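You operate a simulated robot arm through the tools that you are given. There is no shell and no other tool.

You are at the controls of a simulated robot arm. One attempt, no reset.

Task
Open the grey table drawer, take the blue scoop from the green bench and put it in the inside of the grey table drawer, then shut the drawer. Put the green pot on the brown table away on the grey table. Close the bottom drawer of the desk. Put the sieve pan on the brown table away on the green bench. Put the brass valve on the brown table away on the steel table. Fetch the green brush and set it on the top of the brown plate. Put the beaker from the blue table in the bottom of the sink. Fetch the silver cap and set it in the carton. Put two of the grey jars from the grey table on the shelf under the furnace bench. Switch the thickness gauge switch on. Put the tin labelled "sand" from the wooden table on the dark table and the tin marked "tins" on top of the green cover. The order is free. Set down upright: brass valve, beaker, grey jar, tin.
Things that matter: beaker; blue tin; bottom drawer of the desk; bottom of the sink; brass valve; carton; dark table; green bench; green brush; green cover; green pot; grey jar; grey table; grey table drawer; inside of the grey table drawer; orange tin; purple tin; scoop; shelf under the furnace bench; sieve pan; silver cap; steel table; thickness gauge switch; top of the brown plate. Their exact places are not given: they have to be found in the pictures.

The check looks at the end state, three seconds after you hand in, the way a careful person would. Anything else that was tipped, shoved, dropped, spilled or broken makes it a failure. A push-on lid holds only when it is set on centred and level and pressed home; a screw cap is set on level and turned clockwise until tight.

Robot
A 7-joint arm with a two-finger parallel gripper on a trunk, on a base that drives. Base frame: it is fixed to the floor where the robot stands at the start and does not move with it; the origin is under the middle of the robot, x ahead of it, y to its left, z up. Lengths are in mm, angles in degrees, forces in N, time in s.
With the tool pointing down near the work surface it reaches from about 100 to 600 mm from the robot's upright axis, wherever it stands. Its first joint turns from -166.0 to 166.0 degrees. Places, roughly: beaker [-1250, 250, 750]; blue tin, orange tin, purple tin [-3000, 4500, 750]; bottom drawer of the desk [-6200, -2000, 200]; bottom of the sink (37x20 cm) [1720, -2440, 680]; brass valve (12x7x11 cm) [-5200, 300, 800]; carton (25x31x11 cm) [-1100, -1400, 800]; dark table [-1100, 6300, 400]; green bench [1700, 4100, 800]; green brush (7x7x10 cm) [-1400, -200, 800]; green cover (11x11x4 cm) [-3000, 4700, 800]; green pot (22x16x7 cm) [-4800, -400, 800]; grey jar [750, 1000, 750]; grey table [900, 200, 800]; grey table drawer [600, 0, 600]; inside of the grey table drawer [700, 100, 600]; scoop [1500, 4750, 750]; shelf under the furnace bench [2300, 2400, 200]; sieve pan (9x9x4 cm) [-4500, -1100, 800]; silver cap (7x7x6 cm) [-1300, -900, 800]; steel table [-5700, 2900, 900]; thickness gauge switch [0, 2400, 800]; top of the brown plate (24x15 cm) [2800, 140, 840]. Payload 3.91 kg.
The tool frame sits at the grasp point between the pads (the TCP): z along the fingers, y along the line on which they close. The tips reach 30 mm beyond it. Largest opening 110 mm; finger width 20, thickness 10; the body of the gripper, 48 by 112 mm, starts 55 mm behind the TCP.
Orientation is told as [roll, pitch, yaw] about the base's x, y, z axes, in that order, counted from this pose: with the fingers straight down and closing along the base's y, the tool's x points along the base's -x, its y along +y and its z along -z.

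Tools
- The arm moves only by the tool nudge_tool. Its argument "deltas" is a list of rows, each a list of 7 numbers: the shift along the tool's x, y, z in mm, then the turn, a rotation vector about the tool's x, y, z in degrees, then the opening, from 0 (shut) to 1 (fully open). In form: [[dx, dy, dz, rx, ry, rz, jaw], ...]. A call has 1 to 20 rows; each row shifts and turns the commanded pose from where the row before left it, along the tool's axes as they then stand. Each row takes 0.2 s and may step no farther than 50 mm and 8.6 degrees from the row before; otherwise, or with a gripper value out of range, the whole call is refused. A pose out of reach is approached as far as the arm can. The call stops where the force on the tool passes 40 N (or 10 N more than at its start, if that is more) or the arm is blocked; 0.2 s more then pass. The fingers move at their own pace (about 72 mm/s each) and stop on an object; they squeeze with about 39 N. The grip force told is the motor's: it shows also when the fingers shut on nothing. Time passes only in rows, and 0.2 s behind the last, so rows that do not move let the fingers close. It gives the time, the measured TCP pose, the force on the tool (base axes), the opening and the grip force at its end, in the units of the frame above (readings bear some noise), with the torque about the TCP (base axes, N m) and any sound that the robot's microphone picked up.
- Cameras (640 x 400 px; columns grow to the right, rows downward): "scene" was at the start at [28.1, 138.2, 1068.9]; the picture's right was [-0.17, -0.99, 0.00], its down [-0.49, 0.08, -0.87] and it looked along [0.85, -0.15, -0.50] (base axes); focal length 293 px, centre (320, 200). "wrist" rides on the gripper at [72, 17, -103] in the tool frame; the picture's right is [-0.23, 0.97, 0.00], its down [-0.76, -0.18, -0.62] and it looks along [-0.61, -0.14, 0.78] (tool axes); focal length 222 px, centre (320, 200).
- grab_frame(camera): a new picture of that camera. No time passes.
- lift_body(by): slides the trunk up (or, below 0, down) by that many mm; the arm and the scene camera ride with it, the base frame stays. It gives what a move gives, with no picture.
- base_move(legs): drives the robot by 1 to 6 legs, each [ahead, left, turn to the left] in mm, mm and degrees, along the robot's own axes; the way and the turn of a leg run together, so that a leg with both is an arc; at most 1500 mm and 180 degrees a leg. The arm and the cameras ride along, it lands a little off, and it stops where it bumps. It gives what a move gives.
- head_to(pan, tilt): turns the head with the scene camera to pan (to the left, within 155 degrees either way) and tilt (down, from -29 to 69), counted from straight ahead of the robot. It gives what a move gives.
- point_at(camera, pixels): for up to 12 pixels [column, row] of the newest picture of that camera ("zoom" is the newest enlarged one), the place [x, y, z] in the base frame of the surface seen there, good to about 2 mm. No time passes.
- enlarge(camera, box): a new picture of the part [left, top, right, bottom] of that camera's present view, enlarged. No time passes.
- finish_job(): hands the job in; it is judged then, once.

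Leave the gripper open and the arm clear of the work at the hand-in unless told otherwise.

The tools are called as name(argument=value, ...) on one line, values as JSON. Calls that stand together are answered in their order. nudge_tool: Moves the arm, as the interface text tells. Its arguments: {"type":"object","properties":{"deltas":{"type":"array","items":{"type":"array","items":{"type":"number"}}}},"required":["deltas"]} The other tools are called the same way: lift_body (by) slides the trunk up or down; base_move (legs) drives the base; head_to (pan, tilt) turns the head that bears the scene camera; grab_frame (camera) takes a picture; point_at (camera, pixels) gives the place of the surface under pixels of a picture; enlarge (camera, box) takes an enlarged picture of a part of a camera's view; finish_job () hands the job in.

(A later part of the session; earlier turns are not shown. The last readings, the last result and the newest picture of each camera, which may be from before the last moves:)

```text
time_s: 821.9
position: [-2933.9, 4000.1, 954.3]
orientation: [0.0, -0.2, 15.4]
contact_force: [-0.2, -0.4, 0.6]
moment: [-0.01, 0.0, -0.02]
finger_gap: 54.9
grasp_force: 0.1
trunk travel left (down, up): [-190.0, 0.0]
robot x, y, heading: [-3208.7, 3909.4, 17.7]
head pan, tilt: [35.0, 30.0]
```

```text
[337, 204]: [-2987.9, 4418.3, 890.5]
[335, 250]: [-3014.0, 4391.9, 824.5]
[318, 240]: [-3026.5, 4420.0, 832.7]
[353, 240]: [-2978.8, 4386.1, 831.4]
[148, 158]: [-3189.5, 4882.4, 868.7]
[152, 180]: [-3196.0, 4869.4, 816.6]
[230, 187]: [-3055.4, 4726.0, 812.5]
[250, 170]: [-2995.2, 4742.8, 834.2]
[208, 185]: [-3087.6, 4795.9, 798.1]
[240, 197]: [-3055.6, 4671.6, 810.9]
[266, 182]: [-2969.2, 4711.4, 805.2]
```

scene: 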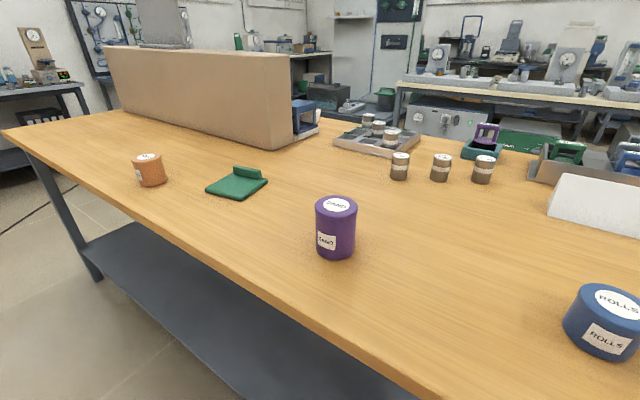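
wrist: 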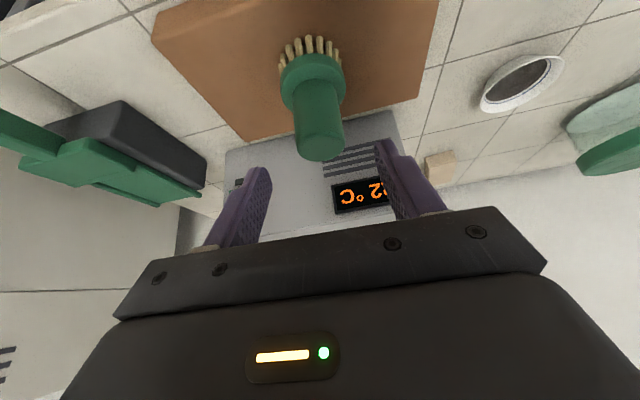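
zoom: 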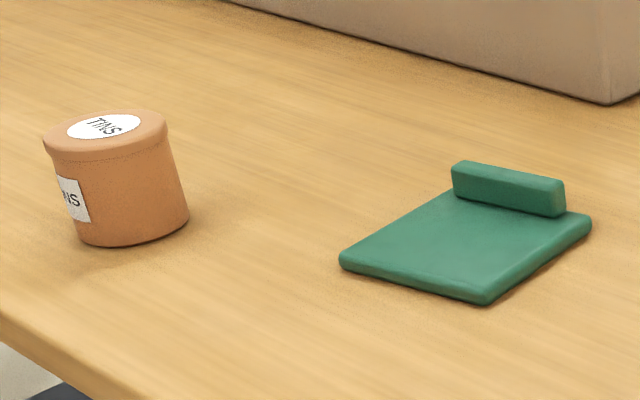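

Purple = SAND, orange = TINS, blue = ROLLS. First TINS onto the green cover. I drive 817 mm north along the table edge.

base_move(legs=[[0, 817, 0.3]])

head_to(pan=0, tilt=45)

grab_frame(camera="scene")

grab_frame(camera="wrist")

```text
time_s: 826.3
position: [-3187.2, 4773.9, 954.1]
orientation: [0.0, -0.3, 16.1]
contact_force: [1.2, 0.0, -0.6]
moment: [0.01, 0.03, 0.0]
finger_gap: 55.1
grasp_force: 0.0
trunk travel left (down, up): [-190.0, 0.0]
robot x, y, heading: [-3461.6, 4679.1, 18.5]
head pan, tilt: [35.0, 30.0]
```

```text
time_s: 827.3
position: [-3188.2, 4773.6, 953.8]
orientation: [0.1, -0.2, 16.1]
contact_force: [0.0, 0.5, 0.2]
moment: [0.0, 0.0, 0.0]
finger_gap: 54.8
grasp_force: 0.0
trunk travel left (down, up): [-190.0, 0.0]
robot x, y, heading: [-3460.3, 4682.3, 18.4]
head pan, tilt: [0.0, 45.0]
```

```text
taken
```

scene: 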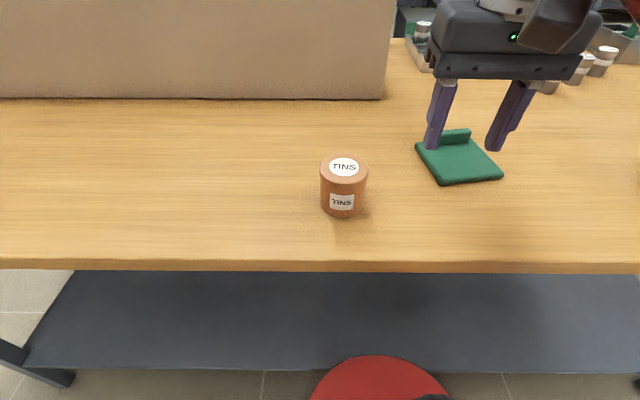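

```text
taken
```

wrist: 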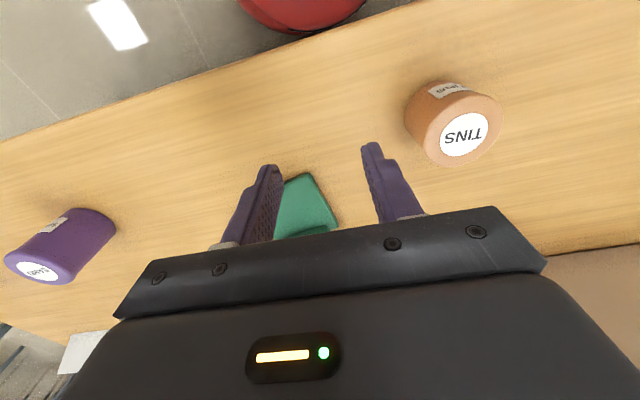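

Now I measure the TINS tin and the green cover precisely.

enlarge(camera="scene", box=[290, 110, 530, 240])

point_at(camera="scene", pixels=[[343, 167], [322, 168], [367, 168], [343, 210], [325, 265], [418, 145], [442, 184], [501, 175], [470, 140], [458, 168], [455, 132], [430, 155]])

point_at(camera="wrist", pixels=[[464, 133], [440, 140], [500, 115], [470, 158], [310, 200], [335, 225], [300, 180]])

```text
2.67 times, centred on (410, 175) of scene
```

zoom: 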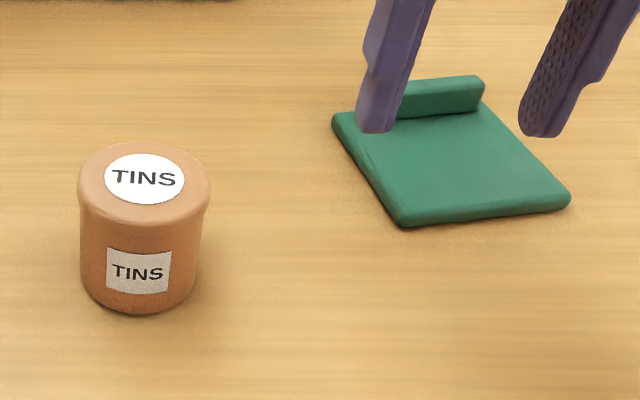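

```text
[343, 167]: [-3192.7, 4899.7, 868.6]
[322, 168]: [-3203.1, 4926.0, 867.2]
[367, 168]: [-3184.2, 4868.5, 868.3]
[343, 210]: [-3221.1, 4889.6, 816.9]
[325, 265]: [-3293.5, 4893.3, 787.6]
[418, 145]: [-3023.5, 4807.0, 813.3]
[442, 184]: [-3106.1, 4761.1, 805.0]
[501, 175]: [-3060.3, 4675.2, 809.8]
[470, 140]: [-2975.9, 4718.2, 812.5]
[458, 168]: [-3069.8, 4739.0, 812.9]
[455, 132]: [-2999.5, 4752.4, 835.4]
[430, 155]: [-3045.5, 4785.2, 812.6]
```

```text
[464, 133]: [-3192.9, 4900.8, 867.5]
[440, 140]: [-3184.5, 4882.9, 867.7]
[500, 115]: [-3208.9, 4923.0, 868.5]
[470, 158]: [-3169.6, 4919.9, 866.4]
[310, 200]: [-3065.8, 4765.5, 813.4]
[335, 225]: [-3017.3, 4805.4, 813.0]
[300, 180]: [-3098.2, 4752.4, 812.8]
```

TINS tin: centre (-3193,4899), top 868, ⌀~62. Green cover plate top 813, free centre ≈ (-3050,4735) with a ridge on its far side. I align the hand parallel to the ridge and move over the tin.

nudge_tool(deltas=[[0, 0, 0, 0, 0, -5.9, 0.9], [0, 0, 0, 0, 0, -5.9, 0.9], [-18, 37.7, 0, 0, 0, 0, 0.9], [-18, 37.7, 20, 0, 0, 0, 0.9], [-18, 37.7, 30, 0, 0, 0, 0.9]])

grab_frame(camera="wrist")

point_at(camera="wrist", pixels=[[320, 130], [300, 130], [340, 130], [320, 110], [320, 150]])

```text
refused: row 5 steps farther than a row can; nothing moved
```

```text
taken
```

wrist: 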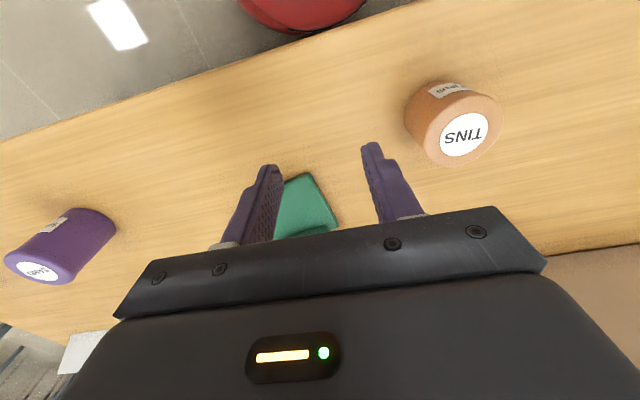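

```text
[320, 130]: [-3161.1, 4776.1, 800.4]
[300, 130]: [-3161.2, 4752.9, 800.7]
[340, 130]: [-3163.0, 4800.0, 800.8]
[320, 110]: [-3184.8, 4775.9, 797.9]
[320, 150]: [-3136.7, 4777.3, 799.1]
```

A row was slightly too long; I resend it split finer.

nudge_tool(deltas=[[0, 0, 0, 0, 0, -5.9, 0.9], [0, 0, 0, 0, 0, -5.9, 0.9], [-13.6, 28.3, 0, 0, 0, 0, 0.9], [-13.6, 28.3, 0, 0, 0, 0, 0.9], [-13.6, 28.3, 20, 0, 0, 0, 0.9], [-13.6, 28.3, 30, 0, 0, 0, 0.9]])

grab_frame(camera="wrist")

point_at(camera="wrist", pixels=[[320, 130], [295, 130], [345, 130], [320, 105], [320, 155]])

```text
time_s: 828.7
position: [-3192.5, 4899.9, 903.4]
orientation: [0.0, -0.2, 27.7]
contact_force: [-0.2, -0.1, 0.3]
moment: [0.0, -0.01, 0.02]
finger_gap: 98.7
grasp_force: 0.0
trunk travel left (down, up): [-190.0, 0.0]
robot x, y, heading: [-3462.8, 4679.8, 18.5]
head pan, tilt: [0.0, 45.0]
```

```text
taken
```

wrist: 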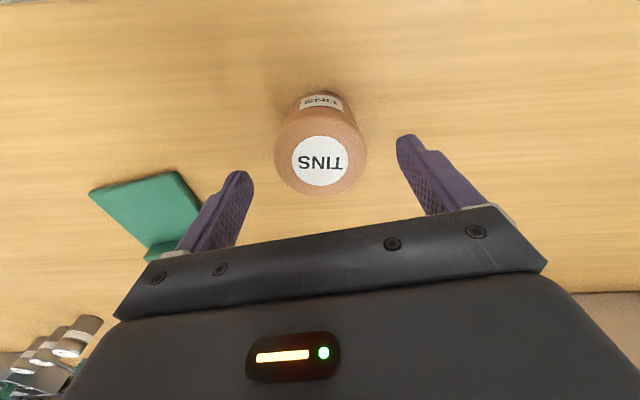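

```text
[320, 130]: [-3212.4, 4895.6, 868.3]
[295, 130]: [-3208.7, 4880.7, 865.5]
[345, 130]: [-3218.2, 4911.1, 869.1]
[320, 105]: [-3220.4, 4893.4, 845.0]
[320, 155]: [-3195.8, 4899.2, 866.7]
```

Centred. I descend to z≈838, close, and lift gently.

nudge_tool(deltas=[[0, 0, 25, 0, 0, 0, 0.9], [0, 0, 25, 0, 0, 0, 0.9], [0, 0, 16, 0, 0, 0, 0.9], [0, 0, 0, 0, 0, 0, 0], [0, 0, 0, 0, 0, 0, 0], [0, 0, 0, 0, 0, 0, 0], [0, 0, 0, 0, 0, 0, 0], [0, 0, 0, 0, 0, 0, 0]])

nudge_tool(deltas=[[0, 0, -3, 0, 0, 0, 0], [0, 0, -5, 0, 0, 0, 0], [0, 0, -8, 0, 0, 0, 0], [0, 0, -10, 0, 0, 0, 0], [0, 0, -12, 0, 0, 0, 0]])

grab_frame(camera="scene")

grab_frame(camera="wrist")

```text
time_s: 830.5
position: [-3191.9, 4898.7, 838.4]
orientation: [0.1, -0.2, 27.9]
contact_force: [-0.3, 0.8, -0.4]
moment: [-0.01, -0.03, 0.01]
finger_gap: 65.7
grasp_force: 39.4
trunk travel left (down, up): [-190.0, 0.0]
robot x, y, heading: [-3461.5, 4679.2, 18.5]
head pan, tilt: [0.0, 45.0]
```

```text
time_s: 831.7
position: [-3191.5, 4899.4, 875.8]
orientation: [0.0, -0.2, 27.9]
contact_force: [-0.4, -0.9, -0.3]
moment: [-0.05, -0.01, 0.02]
finger_gap: 66.0
grasp_force: 38.6
trunk travel left (down, up): [-190.0, 0.0]
robot x, y, heading: [-3463.6, 4681.3, 18.7]
head pan, tilt: [0.0, 45.0]
```

```text
taken
```

scene: 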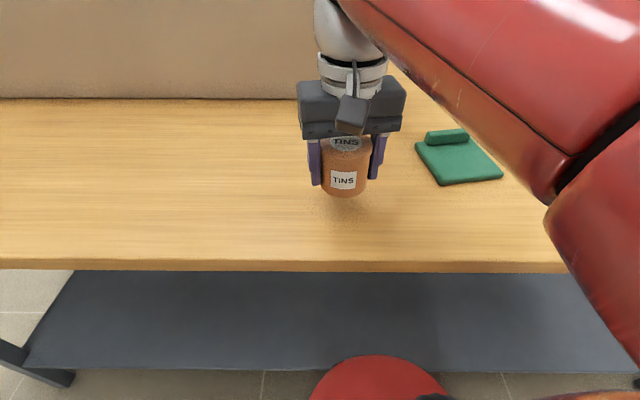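

```text
taken
```

wrist: 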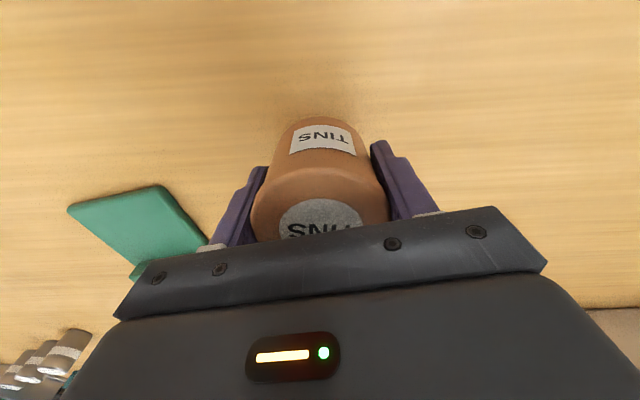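

The whole tin is up. I carry it over to the green cover.

nudge_tool(deltas=[[-3, -14, -8, 0, 0, 0, 0], [-6, -26, -8, 0, 0, 0, 0], [-6.5, -28.5, 0, 0, 0, 0, 0], [-6.5, -28.5, 0, 0, 0, 0, 0], [-6.5, -28.5, 0, 0, 0, 0, 0], [-6.5, -28.5, 0, 0, 0, 0, 0], [-6.5, -28.5, 0, 0, 0, 0, 0], [-6.4, -28.5, 0, 0, 0, 0, 0]])

grab_frame(camera="scene")

grab_frame(camera="wrist")

```text
time_s: 833.5
position: [-3050.1, 4734.6, 891.7]
orientation: [-0.1, -0.2, 27.9]
contact_force: [0.0, -0.6, -0.2]
moment: [0.0, 0.0, 0.02]
finger_gap: 65.9
grasp_force: 39.3
trunk travel left (down, up): [-190.0, 0.0]
robot x, y, heading: [-3457.2, 4679.6, 18.5]
head pan, tilt: [0.0, 45.0]
```

```text
taken
```

scene: 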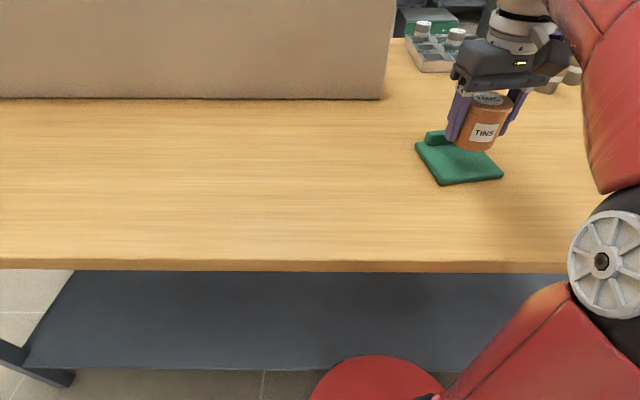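

```text
taken
```

wrist: 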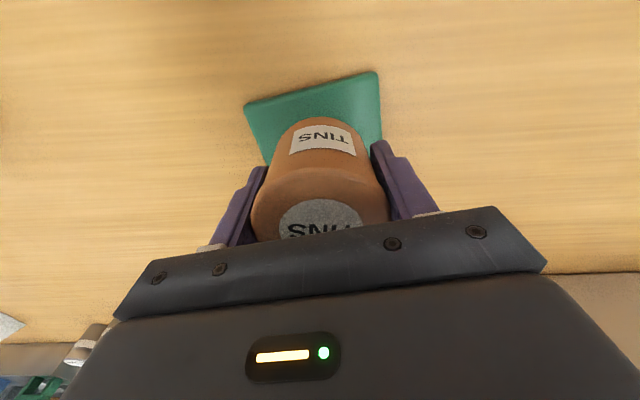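

I verify the cover's near corners from the wrist camera before lowering.

point_at(camera="wrist", pixels=[[248, 106], [377, 76], [380, 135], [270, 155], [310, 95]])

enlarge(camera="scene", box=[400, 70, 540, 200])

```text
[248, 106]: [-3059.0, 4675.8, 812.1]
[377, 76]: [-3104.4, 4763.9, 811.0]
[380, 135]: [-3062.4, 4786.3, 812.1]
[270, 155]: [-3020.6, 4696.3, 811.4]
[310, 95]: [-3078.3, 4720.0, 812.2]
```

```text
3.08 times, centred on (470, 135) of scene
```

zoom: 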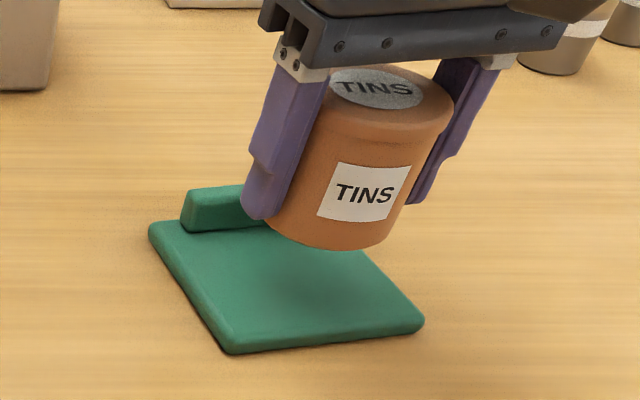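

Well centred. I lower 36 mm, then feel for contact.

nudge_tool(deltas=[[-2, 0.6, 12, 0, 0, 0, 0], [-1, 0.6, 12, 0, 0, 0, 0], [0, 0, 10, 0, 0, 0, 0], [0, 0, 3, 0, 0, 0, 0], [0, 0, 0, 0, 0, 0, 0]])

nudge_tool(deltas=[[0, 0, 1.5, 0, 0, 0, 0], [0, 0, 1, 0, 0, 0, 0], [0, 0, 0, 0, 0, 0, 0]])

```text
time_s: 834.7
position: [-3048.8, 4737.9, 854.6]
orientation: [0.0, -0.2, 27.9]
contact_force: [0.8, 0.6, -1.1]
moment: [-0.01, 0.0, -0.06]
finger_gap: 66.0
grasp_force: 38.8
trunk travel left (down, up): [-190.0, 0.0]
robot x, y, heading: [-3461.7, 4677.7, 18.5]
head pan, tilt: [0.0, 45.0]
```

```text
time_s: 835.5
position: [-3048.6, 4737.9, 851.7]
orientation: [0.0, -0.2, 27.8]
contact_force: [0.4, 0.1, -0.8]
moment: [-0.01, -0.01, 0.01]
finger_gap: 66.0
grasp_force: 39.3
trunk travel left (down, up): [-190.0, 0.0]
robot x, y, heading: [-3465.1, 4682.3, 18.5]
head pan, tilt: [0.0, 45.0]
```

nudge_tool(deltas=[[0, 0, 1, 0, 0, 0, 0], [0, 0, 0.7, 0, 0, 0, 0], [0, 0, 0, 0, 0, 0, 0]])

```text
time_s: 836.3
position: [-3049.4, 4738.0, 850.4]
orientation: [0.0, -0.1, 28.0]
contact_force: [0.6, 0.8, 0.1]
moment: [-0.02, 0.02, -0.01]
finger_gap: 65.9
grasp_force: 39.2
trunk travel left (down, up): [-190.0, 0.0]
robot x, y, heading: [-3458.4, 4679.6, 18.4]
head pan, tilt: [0.0, 45.0]
```

nudge_tool(deltas=[[0, 0, 0.8, 0, 0, 0, 0], [0, 0, 0.5, 0, 0, 0, 0], [0, 0, 0, 0, 0, 0, 0]])

```text
time_s: 837.1
position: [-3049.1, 4737.6, 850.7]
orientation: [-0.1, -0.3, 28.0]
contact_force: [1.2, -0.5, 7.4]
moment: [0.05, 0.03, -0.01]
finger_gap: 65.8
grasp_force: 39.5
trunk travel left (down, up): [-190.0, 0.0]
robot x, y, heading: [-3460.9, 4679.5, 18.5]
head pan, tilt: [0.0, 45.0]
```

Contact (7 N). I open and lift straight up.

nudge_tool(deltas=[[0, 0, 0, 0, 0, 0, 0.85], [0, 0, 0, 0, 0, 0, 0.85], [0, 0, 0, 0, 0, 0, 0.85], [0, 0, -15, 0, 0, 0, 0.85], [0, 0, -30, 0, 0, 0, 0.85], [0, 0, -30, 0, 0, 0, 0.85]])

grab_frame(camera="wrist")

grab_frame(camera="scene")

```text
time_s: 838.5
position: [-3049.9, 4738.5, 924.8]
orientation: [0.0, -0.2, 27.9]
contact_force: [0.2, 0.0, 0.4]
moment: [-0.01, -0.01, 0.0]
finger_gap: 93.2
grasp_force: 0.1
trunk travel left (down, up): [-190.0, 0.0]
robot x, y, heading: [-3459.7, 4683.2, 18.5]
head pan, tilt: [0.0, 45.0]
```

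```text
taken
```

wrist: 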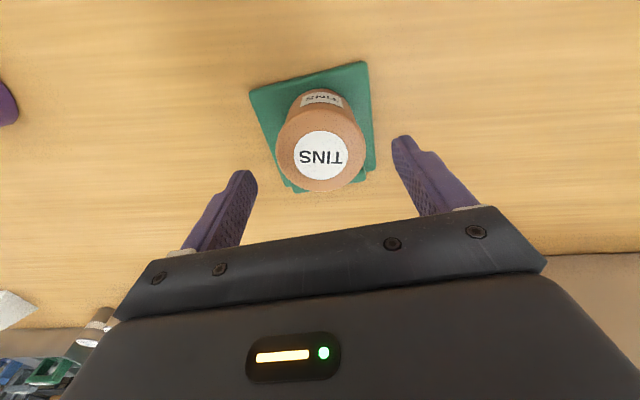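

```text
taken
```

scene: 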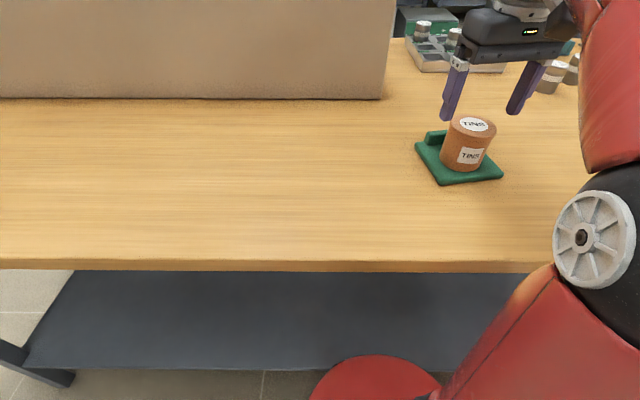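

TINS tin stands on the green cover. Before taking SAND, I look for the dark table (around (-1100,6300)).

nudge_tool(deltas=[[30, 0, -20, 0, 0, 0, 0.85], [30, 0, -10, 0, 0, 0, 0.85], [30, 0, 0, 0, 0, 0, 0.85]])

head_to(pan=35, tilt=8)

grab_frame(camera="scene")

point_at(camera="scene", pixels=[[300, 230], [200, 215], [150, 205], [100, 220], [60, 215], [400, 230], [20, 220], [250, 225]])

```text
time_s: 839.3
position: [-3128.7, 4696.8, 955.4]
orientation: [0.1, -0.2, 27.9]
contact_force: [0.0, -0.5, -0.2]
moment: [0.03, 0.03, 0.01]
finger_gap: 93.7
grasp_force: 0.1
trunk travel left (down, up): [-190.0, 0.0]
robot x, y, heading: [-3460.1, 4678.6, 18.6]
head pan, tilt: [0.0, 45.0]
```

```text
time_s: 840.3
position: [-3128.3, 4695.8, 955.4]
orientation: [0.1, -0.2, 27.8]
contact_force: [0.4, 0.8, 0.1]
moment: [0.02, 0.01, -0.02]
finger_gap: 93.4
grasp_force: 0.2
trunk travel left (down, up): [-190.0, 0.0]
robot x, y, heading: [-3460.6, 4683.9, 18.4]
head pan, tilt: [35.0, 8.0]
```

```text
taken
```

scene: 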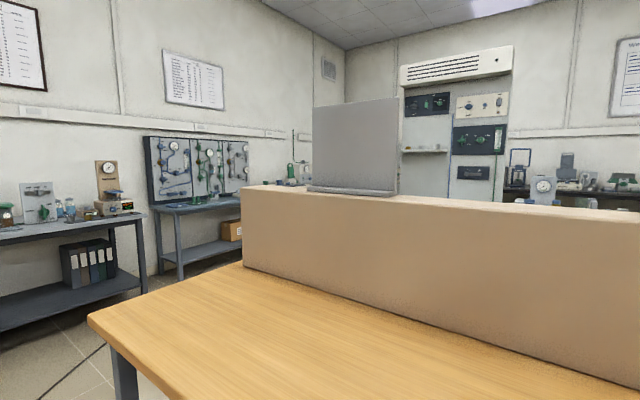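

```text
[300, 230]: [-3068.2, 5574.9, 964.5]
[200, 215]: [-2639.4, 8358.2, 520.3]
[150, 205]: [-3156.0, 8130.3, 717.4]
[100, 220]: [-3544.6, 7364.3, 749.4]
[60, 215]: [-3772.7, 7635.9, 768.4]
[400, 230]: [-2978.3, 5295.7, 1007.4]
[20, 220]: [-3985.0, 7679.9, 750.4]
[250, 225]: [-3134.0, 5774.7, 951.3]
```

The box blocks the view; I'll look from the aisle later. Now the SAND tin: I move 410 mm south.

base_move(legs=[[0, -410, 0]])

head_to(pan=0, tilt=45)

grab_frame(camera="scene")

grab_frame(camera="wrist")

```text
time_s: 842.9
position: [-2998.6, 4304.9, 955.6]
orientation: [-0.1, -0.3, 28.0]
contact_force: [0.1, -0.2, 0.3]
moment: [0.01, 0.01, 0.0]
finger_gap: 93.7
grasp_force: 0.0
trunk travel left (down, up): [-190.0, 0.0]
robot x, y, heading: [-3332.2, 4287.6, 18.8]
head pan, tilt: [35.0, 8.0]
```

```text
time_s: 843.9
position: [-2998.4, 4305.2, 955.8]
orientation: [0.1, -0.2, 27.9]
contact_force: [0.1, -0.7, 0.3]
moment: [0.03, -0.01, 0.0]
finger_gap: 93.5
grasp_force: 0.1
trunk travel left (down, up): [-190.0, 0.0]
robot x, y, heading: [-3329.8, 4284.8, 18.6]
head pan, tilt: [0.0, 45.0]
```

```text
taken
```

scene: 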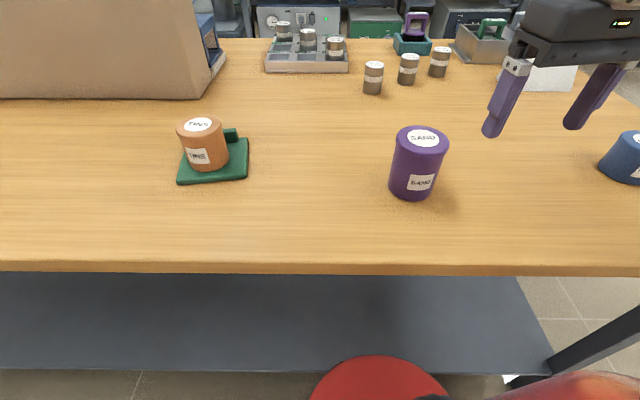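

```text
taken
```

wrist: 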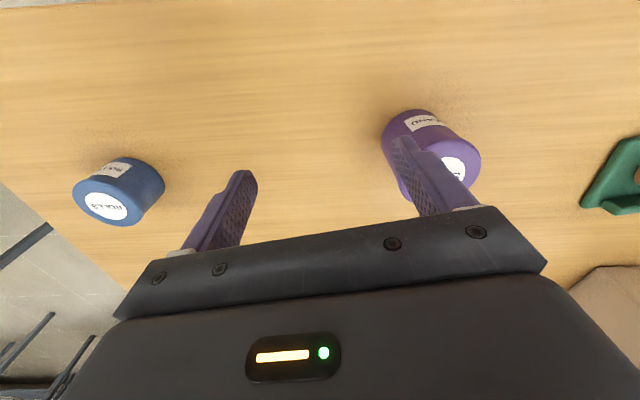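

SAND is at (418,160). I measure it.

point_at(camera="scene", pixels=[[423, 138], [398, 142], [448, 140], [423, 130], [410, 190], [423, 152]])

```text
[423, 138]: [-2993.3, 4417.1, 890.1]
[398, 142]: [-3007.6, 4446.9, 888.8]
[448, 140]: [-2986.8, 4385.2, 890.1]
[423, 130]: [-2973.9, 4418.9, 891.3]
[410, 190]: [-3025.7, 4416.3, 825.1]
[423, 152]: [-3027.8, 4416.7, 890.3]
```

SAND: centre (-2995,4416), z 800–890. I tilt the hand 30° and move over it.

nudge_tool(deltas=[[0, 0, 0, 0, -7.5, 0, 0.9], [0, 0, 0, 0, -7.5, 0, 0.9], [0, 0, 0, 0, -7.5, 0, 0.9], [0, 0, 0, 0, -7.5, 0, 0.9], [-13.4, 32.2, 13.5, 0, 0, 0, 0.9], [-13.4, 32.2, 13.5, 0, 0, 0, 0.9], [-13.4, 32.2, 13.5, 0, 0, 0, 0.9]])

grab_frame(camera="wrist")

point_at(camera="wrist", pixels=[[310, 140], [290, 135], [335, 135], [310, 120], [310, 155]])

```text
time_s: 845.5
position: [-2993.6, 4415.7, 940.7]
orientation: [0.0, -30.2, 27.9]
contact_force: [0.0, -0.5, 0.1]
moment: [-0.03, 0.01, -0.02]
finger_gap: 99.0
grasp_force: 0.1
trunk travel left (down, up): [-190.0, 0.0]
robot x, y, heading: [-3328.2, 4291.6, 18.4]
head pan, tilt: [0.0, 45.0]
```

```text
taken
```

wrist: 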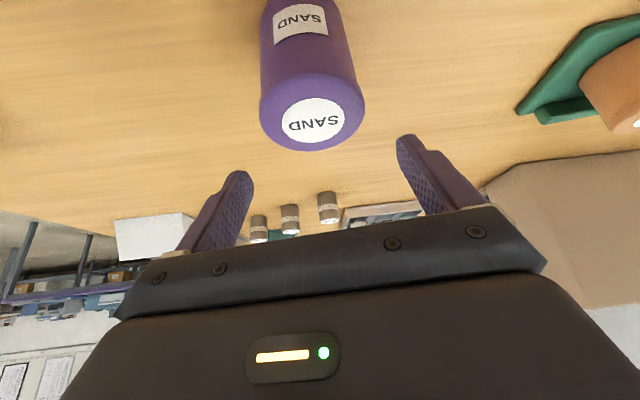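

```text
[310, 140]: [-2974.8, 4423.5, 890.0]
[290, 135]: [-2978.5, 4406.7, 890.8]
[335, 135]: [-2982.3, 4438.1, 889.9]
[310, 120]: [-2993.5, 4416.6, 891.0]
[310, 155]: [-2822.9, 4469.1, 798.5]
```

Centred. I descend to z≈868, close and lift.

nudge_tool(deltas=[[9, 0, 15.6, 0, 0, 0, 0.9], [9, 0, 15.6, 0, 0, 0, 0.9], [9, 0, 15.6, 0, 0, 0, 0.9], [9, 0, 15.6, 0, 0, 0, 0.9], [0, 0, 0, 0, 0, 0, 0], [0, 0, 0, 0, 0, 0, 0], [0, 0, 0, 0, 0, 0, 0], [0, 0, 0, 0, 0, 0, 0], [0, 0, 0, 0, 0, 0, 0]])

nudge_tool(deltas=[[-1.5, 0, -2.6, 0, 0, 0, 0], [-2.5, 0, -4.3, 0, 0, 0, 0], [-5, 0, -8.6, 0, 0, 0, 0], [-7.5, 0, -13, 0, 0, 0, 0], [-10, 0, -17, 0, 0, 0, 0], [-10, 0, -17, 0, 0, 0, 0]])

grab_frame(camera="wrist")

grab_frame(camera="scene")

```text
time_s: 847.5
position: [-2993.7, 4417.2, 869.7]
orientation: [0.0, -30.2, 27.9]
contact_force: [0.5, 0.8, 0.4]
moment: [0.09, -0.08, 0.04]
finger_gap: 70.3
grasp_force: 39.2
trunk travel left (down, up): [-190.0, 0.0]
robot x, y, heading: [-3330.7, 4289.7, 18.4]
head pan, tilt: [0.0, 45.0]
```

```text
time_s: 848.9
position: [-2994.6, 4416.7, 940.4]
orientation: [0.0, -30.3, 28.0]
contact_force: [0.1, -0.7, -4.3]
moment: [0.01, -0.01, 0.0]
finger_gap: 70.1
grasp_force: 39.1
trunk travel left (down, up): [-190.0, 0.0]
robot x, y, heading: [-3332.0, 4287.1, 18.4]
head pan, tilt: [0.0, 45.0]
```

```text
taken
```

wrist: 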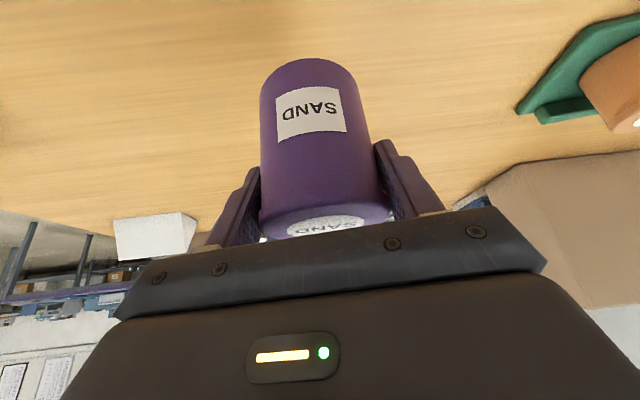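

```text
taken
```

scene: 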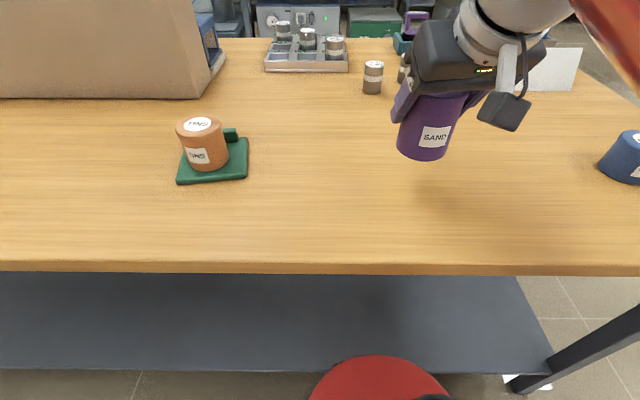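

SAND held. I drive back around the table's south end into the central aisle.

nudge_tool(deltas=[[15, 0, -9, 0, 0, 0, 0], [20, 0, -9, 0, 0, 0, 0]])

base_move(legs=[[-150, 0, 0], [0, -1030, 0], [950, 0, 0], [950, 0, 0]])

head_to(pan=75, tilt=15)

grab_frame(camera="scene")

```text
time_s: 849.5
position: [-3028.3, 4398.6, 937.6]
orientation: [-0.1, -30.1, 28.2]
contact_force: [0.4, 0.5, -4.5]
moment: [-0.01, 0.01, -0.01]
finger_gap: 70.0
grasp_force: 39.3
trunk travel left (down, up): [-190.0, 0.0]
robot x, y, heading: [-3326.6, 4284.0, 18.6]
head pan, tilt: [0.0, 45.0]
```

```text
time_s: 864.9
position: [-1045.0, 3979.8, 938.5]
orientation: [0.1, -30.3, 28.2]
contact_force: [0.3, -0.5, -4.4]
moment: [0.0, 0.02, 0.0]
finger_gap: 70.1
grasp_force: 38.6
trunk travel left (down, up): [-190.0, 0.0]
robot x, y, heading: [-1350.1, 3870.1, 18.7]
head pan, tilt: [0.0, 45.0]
```

```text
time_s: 866.4
position: [-1047.0, 3980.1, 939.9]
orientation: [0.0, -30.2, 28.2]
contact_force: [-0.2, -0.1, -3.4]
moment: [0.03, 0.01, -0.05]
finger_gap: 70.2
grasp_force: 39.3
trunk travel left (down, up): [-190.0, 0.0]
robot x, y, heading: [-1346.5, 3868.1, 19.1]
head pan, tilt: [75.0, 15.0]
```

```text
taken
```

scene: 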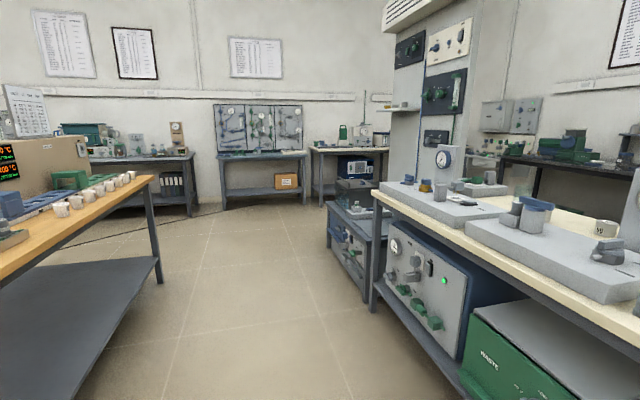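

A low dark table stands beyond the cream one, at about (355,220). I measure it.

enlarge(camera="scene", box=[300, 150, 420, 300])

point_at(camera="scene", pixels=[[345, 208], [340, 200], [355, 225], [368, 215], [350, 195], [335, 205], [360, 185], [375, 230], [345, 265], [365, 205]])

```text
2.67 times, centred on (360, 225) of scene
```

zoom: 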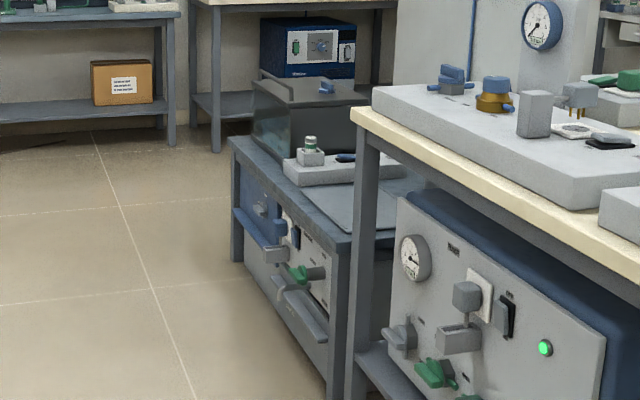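

```text
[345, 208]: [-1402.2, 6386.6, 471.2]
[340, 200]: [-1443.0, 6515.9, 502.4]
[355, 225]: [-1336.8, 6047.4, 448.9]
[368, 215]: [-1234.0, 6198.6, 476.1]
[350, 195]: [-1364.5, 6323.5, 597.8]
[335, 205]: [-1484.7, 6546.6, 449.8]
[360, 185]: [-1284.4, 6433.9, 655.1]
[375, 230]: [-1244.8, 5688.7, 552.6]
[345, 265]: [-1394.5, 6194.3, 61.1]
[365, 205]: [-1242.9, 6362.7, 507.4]
```

The low dark table's top is around z≈450–500 with devices on it. I drive north along the aisle to look at it closely.

base_move(legs=[[0, 1100, 0], [0, 1050, 0]])

head_to(pan=0, tilt=30)

grab_frame(camera="scene")

head_to(pan=30, tilt=30)

grab_frame(camera="scene")

```text
time_s: 877.0
position: [-1734.0, 6008.3, 938.3]
orientation: [0.0, -30.2, 28.2]
contact_force: [0.4, -0.7, -4.7]
moment: [0.0, -0.01, -0.02]
finger_gap: 70.5
grasp_force: 39.0
trunk travel left (down, up): [-190.0, 0.0]
robot x, y, heading: [-2035.6, 5898.6, 18.5]
head pan, tilt: [75.0, 15.0]
```

```text
time_s: 878.4
position: [-1733.5, 6007.2, 939.7]
orientation: [0.0, -30.2, 28.3]
contact_force: [-1.1, 0.5, -4.1]
moment: [0.07, -0.01, 0.04]
finger_gap: 70.3
grasp_force: 39.2
trunk travel left (down, up): [-190.0, 0.0]
robot x, y, heading: [-2037.2, 5898.9, 19.0]
head pan, tilt: [0.0, 30.0]
```

```text
taken
```

scene: 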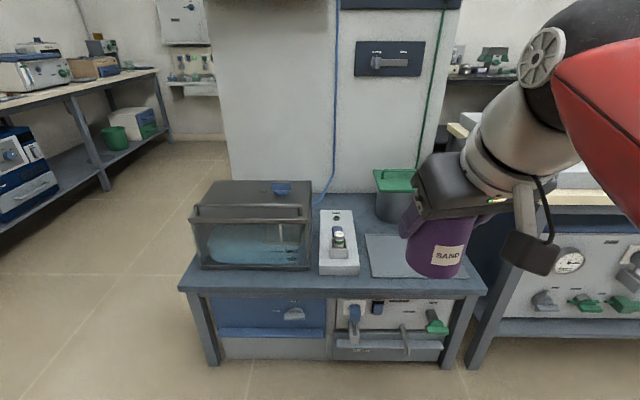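

```text
time_s: 879.4
position: [-1733.9, 6008.1, 939.4]
orientation: [0.0, -30.1, 28.3]
contact_force: [0.3, -0.1, -4.0]
moment: [0.02, -0.01, 0.0]
finger_gap: 70.0
grasp_force: 39.5
trunk travel left (down, up): [-190.0, 0.0]
robot x, y, heading: [-2037.1, 5898.5, 18.6]
head pan, tilt: [30.0, 30.0]
```

```text
taken
```

scene: 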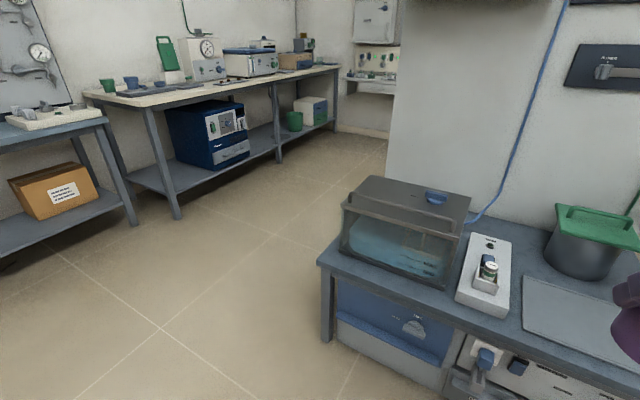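

I see the low dark table: glass tank, a white strip, a thin grey mat, a bucket. The tin blocks the right part. I shift the hand to the left and measure the free areas.

nudge_tool(deltas=[[0, 30, 0, 0, 0, 0, 0], [0, 35, 0, 0, 0, 0, 0], [0, 35, 0, 0, 0, 0, 0], [0, 35, 0, 0, 0, 0, 0], [0, 35, 0, 0, 0, 0, 0]])

head_to(pan=-10, tilt=40)

grab_frame(camera="scene")

point_at(camera="scene", pixels=[[420, 190], [420, 215], [470, 215], [500, 215], [410, 230], [490, 225], [380, 215], [370, 160], [460, 150], [300, 235], [440, 175], [490, 190]])

```text
time_s: 880.6
position: [-1815.1, 6157.0, 939.9]
orientation: [0.0, -30.2, 28.1]
contact_force: [-0.5, -0.1, -3.6]
moment: [0.0, -0.01, 0.01]
finger_gap: 70.1
grasp_force: 38.8
trunk travel left (down, up): [-190.0, 0.0]
robot x, y, heading: [-2033.7, 5898.6, 18.8]
head pan, tilt: [30.0, 30.0]
```

```text
time_s: 881.7
position: [-1814.4, 6156.7, 939.0]
orientation: [-0.1, -30.3, 28.3]
contact_force: [-0.4, 0.4, -4.2]
moment: [0.01, 0.04, 0.04]
finger_gap: 70.2
grasp_force: 38.6
trunk travel left (down, up): [-190.0, 0.0]
robot x, y, heading: [-2034.8, 5897.4, 18.9]
head pan, tilt: [-10.0, 40.0]
```

```text
taken
```

scene: 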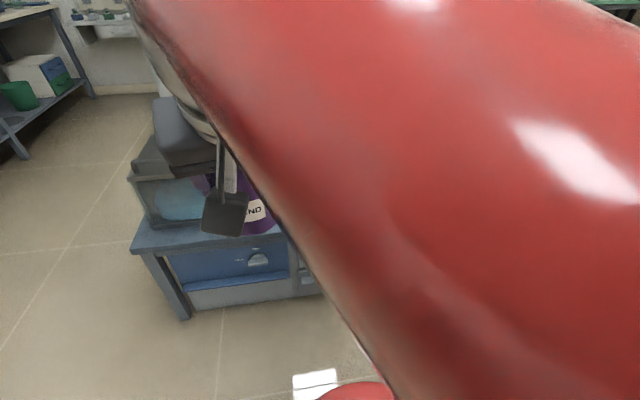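

```text
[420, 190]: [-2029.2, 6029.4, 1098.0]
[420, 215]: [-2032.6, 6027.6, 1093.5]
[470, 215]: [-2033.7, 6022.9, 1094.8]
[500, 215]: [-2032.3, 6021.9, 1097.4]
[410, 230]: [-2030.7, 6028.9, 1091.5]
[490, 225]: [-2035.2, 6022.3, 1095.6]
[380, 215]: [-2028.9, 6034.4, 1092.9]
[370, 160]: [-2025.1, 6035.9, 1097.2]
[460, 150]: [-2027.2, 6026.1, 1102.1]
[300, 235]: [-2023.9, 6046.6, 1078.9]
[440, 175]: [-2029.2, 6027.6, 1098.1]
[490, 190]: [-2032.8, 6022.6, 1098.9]
```

The arm blocks this view. I bring the hand back and shift the base 400 mm south so the table is seen to the left of the arm.

nudge_tool(deltas=[[0, -35, 0, 0, 0, 0, 0], [0, -35, 0, 0, 0, 0, 0], [0, -35, 0, 0, 0, 0, 0], [0, -35, 0, 0, 0, 0, 0], [0, -30, 0, 0, 0, 0, 0]])

base_move(legs=[[150, -330, 0]])

head_to(pan=30, tilt=40)

grab_frame(camera="scene")

```text
time_s: 882.9
position: [-1733.3, 6009.0, 940.6]
orientation: [-0.1, -30.2, 28.3]
contact_force: [-0.5, 0.3, -3.9]
moment: [-0.01, 0.02, -0.02]
finger_gap: 70.1
grasp_force: 39.1
trunk travel left (down, up): [-190.0, 0.0]
robot x, y, heading: [-2036.3, 5895.3, 18.8]
head pan, tilt: [-10.0, 40.0]
```

```text
time_s: 885.2
position: [-1487.8, 5743.3, 940.1]
orientation: [-0.1, -30.2, 28.3]
contact_force: [-0.8, 0.7, -4.7]
moment: [-0.01, -0.01, -0.01]
finger_gap: 70.1
grasp_force: 38.8
trunk travel left (down, up): [-190.0, 0.0]
robot x, y, heading: [-1786.6, 5630.0, 18.8]
head pan, tilt: [-10.0, 40.0]
```

```text
time_s: 886.3
position: [-1488.1, 5742.3, 940.1]
orientation: [-0.2, -30.2, 28.3]
contact_force: [-0.1, -0.1, -4.7]
moment: [0.02, 0.02, 0.03]
finger_gap: 70.0
grasp_force: 39.2
trunk travel left (down, up): [-190.0, 0.0]
robot x, y, heading: [-1789.0, 5634.8, 18.9]
head pan, tilt: [30.0, 40.0]
```

```text
taken
```

scene: 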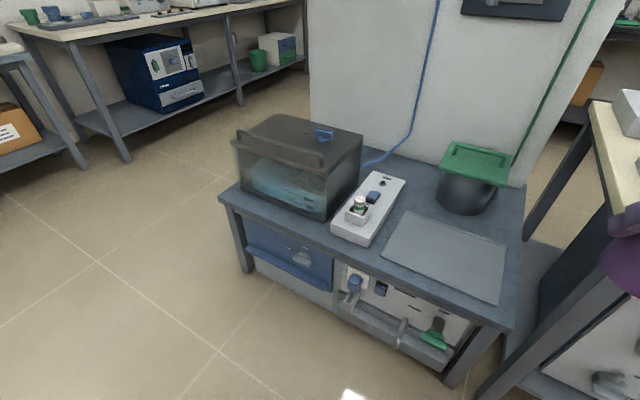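

Now I see the dark table clearly. I measure the mat, bucket, strip and table corners to find bare space for the tin.

point_at(camera="scene", pixels=[[411, 214], [505, 245], [498, 302], [384, 254], [512, 328], [524, 188], [222, 192], [445, 205], [500, 205], [465, 215], [515, 260], [440, 240]])

point_at(camera="scene", pixels=[[400, 200], [415, 190], [425, 205], [340, 245], [360, 245], [350, 265], [470, 165], [480, 213], [400, 180], [518, 230]])

enlarge(camera="scene", box=[320, 130, 540, 340])

```text
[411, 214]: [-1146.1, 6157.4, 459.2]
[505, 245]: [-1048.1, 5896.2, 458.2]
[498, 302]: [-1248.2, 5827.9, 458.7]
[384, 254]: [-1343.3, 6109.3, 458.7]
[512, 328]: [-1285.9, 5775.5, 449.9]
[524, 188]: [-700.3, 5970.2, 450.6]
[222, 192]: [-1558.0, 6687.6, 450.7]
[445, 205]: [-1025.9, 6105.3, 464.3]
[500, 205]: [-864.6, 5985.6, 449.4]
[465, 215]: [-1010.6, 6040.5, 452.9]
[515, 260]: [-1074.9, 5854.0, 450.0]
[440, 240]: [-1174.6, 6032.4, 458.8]
```

```text
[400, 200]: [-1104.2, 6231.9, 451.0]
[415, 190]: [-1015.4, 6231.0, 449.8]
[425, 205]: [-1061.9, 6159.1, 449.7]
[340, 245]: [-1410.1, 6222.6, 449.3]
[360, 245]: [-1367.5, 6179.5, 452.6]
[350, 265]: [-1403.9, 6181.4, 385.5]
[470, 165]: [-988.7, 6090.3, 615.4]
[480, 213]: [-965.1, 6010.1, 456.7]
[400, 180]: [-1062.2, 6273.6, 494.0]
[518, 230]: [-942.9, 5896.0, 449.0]
```

```text
1.90 times, centred on (430, 235) of scene
```

zoom: 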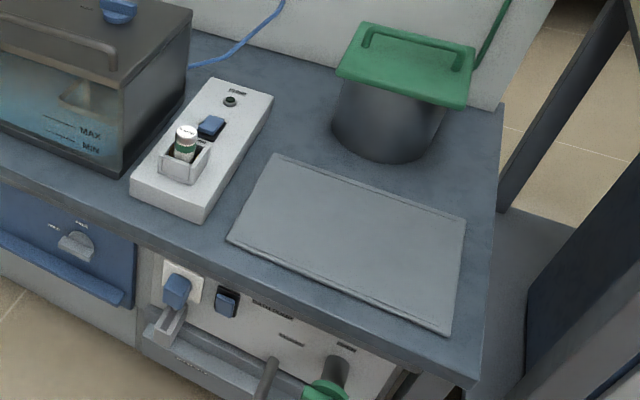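

Table top z=450. There's a bare patch between the white strip, the mat and the bucket, centred about (-1090,6194) (f≈890). I align in front of it, staying 150 mm short, and lower the trunk.

base_move(legs=[[117, 306, 0]])

lift_body(by=-190)

head_to(pan=5, tilt=40)

grab_frame(camera="scene")

grab_frame(camera="wrist")

```text
time_s: 888.4
position: [-1476.0, 6072.8, 939.3]
orientation: [-0.2, -30.2, 28.2]
contact_force: [-0.1, -0.8, -3.8]
moment: [-0.01, 0.03, 0.01]
finger_gap: 70.4
grasp_force: 39.0
trunk travel left (down, up): [-190.0, 0.0]
robot x, y, heading: [-1781.7, 5963.7, 19.0]
head pan, tilt: [30.0, 40.0]
```

```text
time_s: 890.5
position: [-1476.4, 6072.8, 749.3]
orientation: [0.0, -30.2, 28.2]
contact_force: [0.7, -0.3, -4.1]
moment: [-0.02, 0.0, 0.01]
finger_gap: 70.3
grasp_force: 38.9
trunk travel left (down, up): [0.0, 190.0]
robot x, y, heading: [-1777.3, 5964.6, 18.8]
head pan, tilt: [30.0, 40.0]
```

```text
time_s: 891.4
position: [-1477.3, 6072.5, 750.3]
orientation: [-0.1, -30.3, 28.3]
contact_force: [0.1, 0.6, -3.6]
moment: [0.02, 0.02, 0.0]
finger_gap: 70.1
grasp_force: 39.5
trunk travel left (down, up): [0.0, 190.0]
robot x, y, heading: [-1774.8, 5964.3, 18.9]
head pan, tilt: [5.0, 40.0]
```

```text
taken
```

scene: 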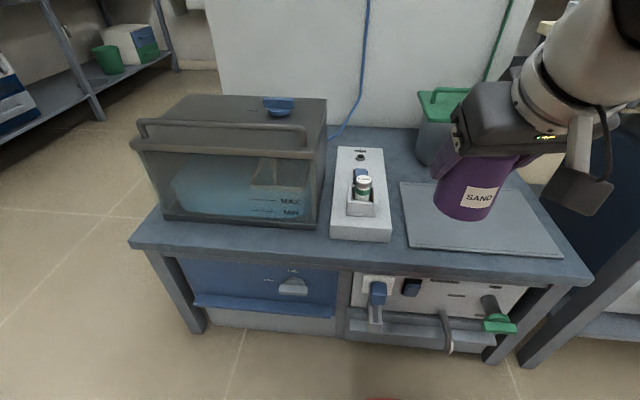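

```text
taken
```

wrist: 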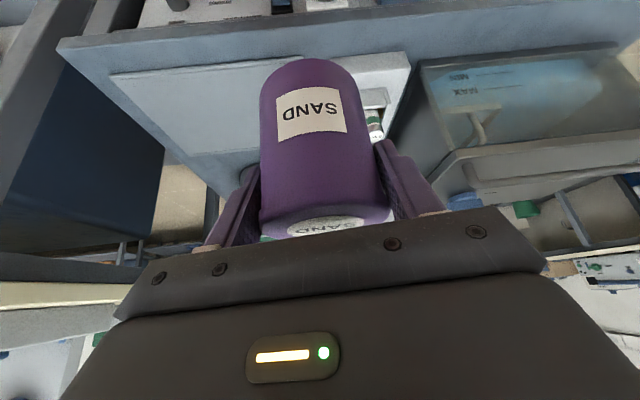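

I measure the bare patch and the bottle on the strip from this view.

point_at(camera="scene", pixels=[[400, 150], [410, 165], [398, 172], [405, 140], [363, 177], [385, 150], [390, 220], [420, 155], [415, 130], [402, 180]])

```text
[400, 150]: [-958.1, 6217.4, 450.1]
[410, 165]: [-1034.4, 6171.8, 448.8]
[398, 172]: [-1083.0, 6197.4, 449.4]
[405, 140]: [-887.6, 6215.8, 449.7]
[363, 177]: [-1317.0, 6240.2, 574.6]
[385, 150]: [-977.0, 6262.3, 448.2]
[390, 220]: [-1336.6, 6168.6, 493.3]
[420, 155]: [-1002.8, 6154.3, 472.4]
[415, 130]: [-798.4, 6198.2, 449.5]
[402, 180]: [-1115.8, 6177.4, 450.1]
```

I check the bucket lid's extent for hand clearance.

point_at(camera="scene", pixels=[[420, 95], [420, 112], [430, 118], [425, 100], [440, 92], [419, 125], [418, 150]])

```text
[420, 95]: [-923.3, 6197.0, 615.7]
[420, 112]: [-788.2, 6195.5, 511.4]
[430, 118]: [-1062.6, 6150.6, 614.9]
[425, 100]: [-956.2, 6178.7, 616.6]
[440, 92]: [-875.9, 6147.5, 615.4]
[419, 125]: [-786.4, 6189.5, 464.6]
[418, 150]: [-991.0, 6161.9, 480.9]
```

The bucket's lid overhangs to l≈6177 from f≈900, so I'll use f≈875, l≈6222, i.e. (-1103,6186). I align the hand's yaw with my heading and drive 150 mm forward.

nudge_tool(deltas=[[2.4, 0, 0, 2.4, 0, 4.1, 0], [0, 0, 0, 2.4, 0, 4.1, 0]])

base_move(legs=[[148, 0, 0]])

grab_frame(camera="wrist")

grab_frame(camera="scene")

```text
time_s: 892.0
position: [-1479.0, 6070.7, 748.5]
orientation: [0.0, -30.2, 18.7]
contact_force: [0.5, 1.0, -4.5]
moment: [-0.03, 0.02, 0.0]
finger_gap: 70.1
grasp_force: 39.1
trunk travel left (down, up): [0.0, 190.0]
robot x, y, heading: [-1777.3, 5962.4, 18.9]
head pan, tilt: [5.0, 40.0]
```

```text
time_s: 893.4
position: [-1338.7, 6120.5, 749.2]
orientation: [-0.1, -30.2, 18.7]
contact_force: [0.0, -0.9, -3.8]
moment: [0.0, 0.0, 0.01]
finger_gap: 70.3
grasp_force: 40.0
trunk travel left (down, up): [0.0, 190.0]
robot x, y, heading: [-1638.4, 6006.6, 18.7]
head pan, tilt: [5.0, 40.0]
```

```text
taken
```

wrist: 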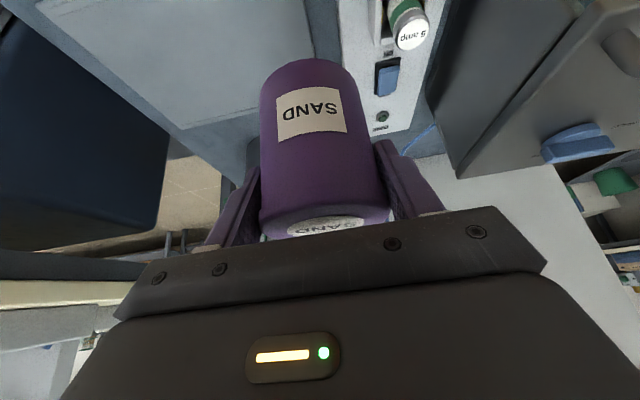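

```text
taken
```

scene: 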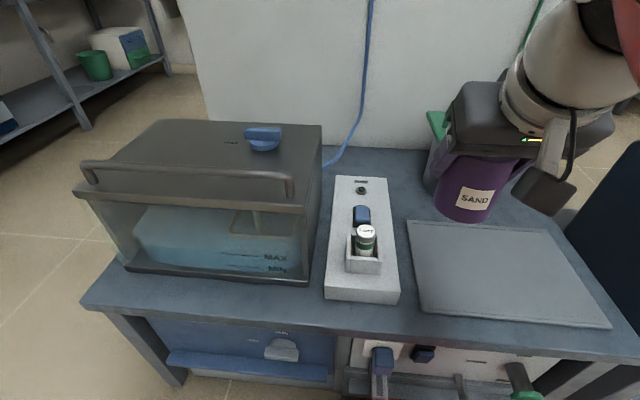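

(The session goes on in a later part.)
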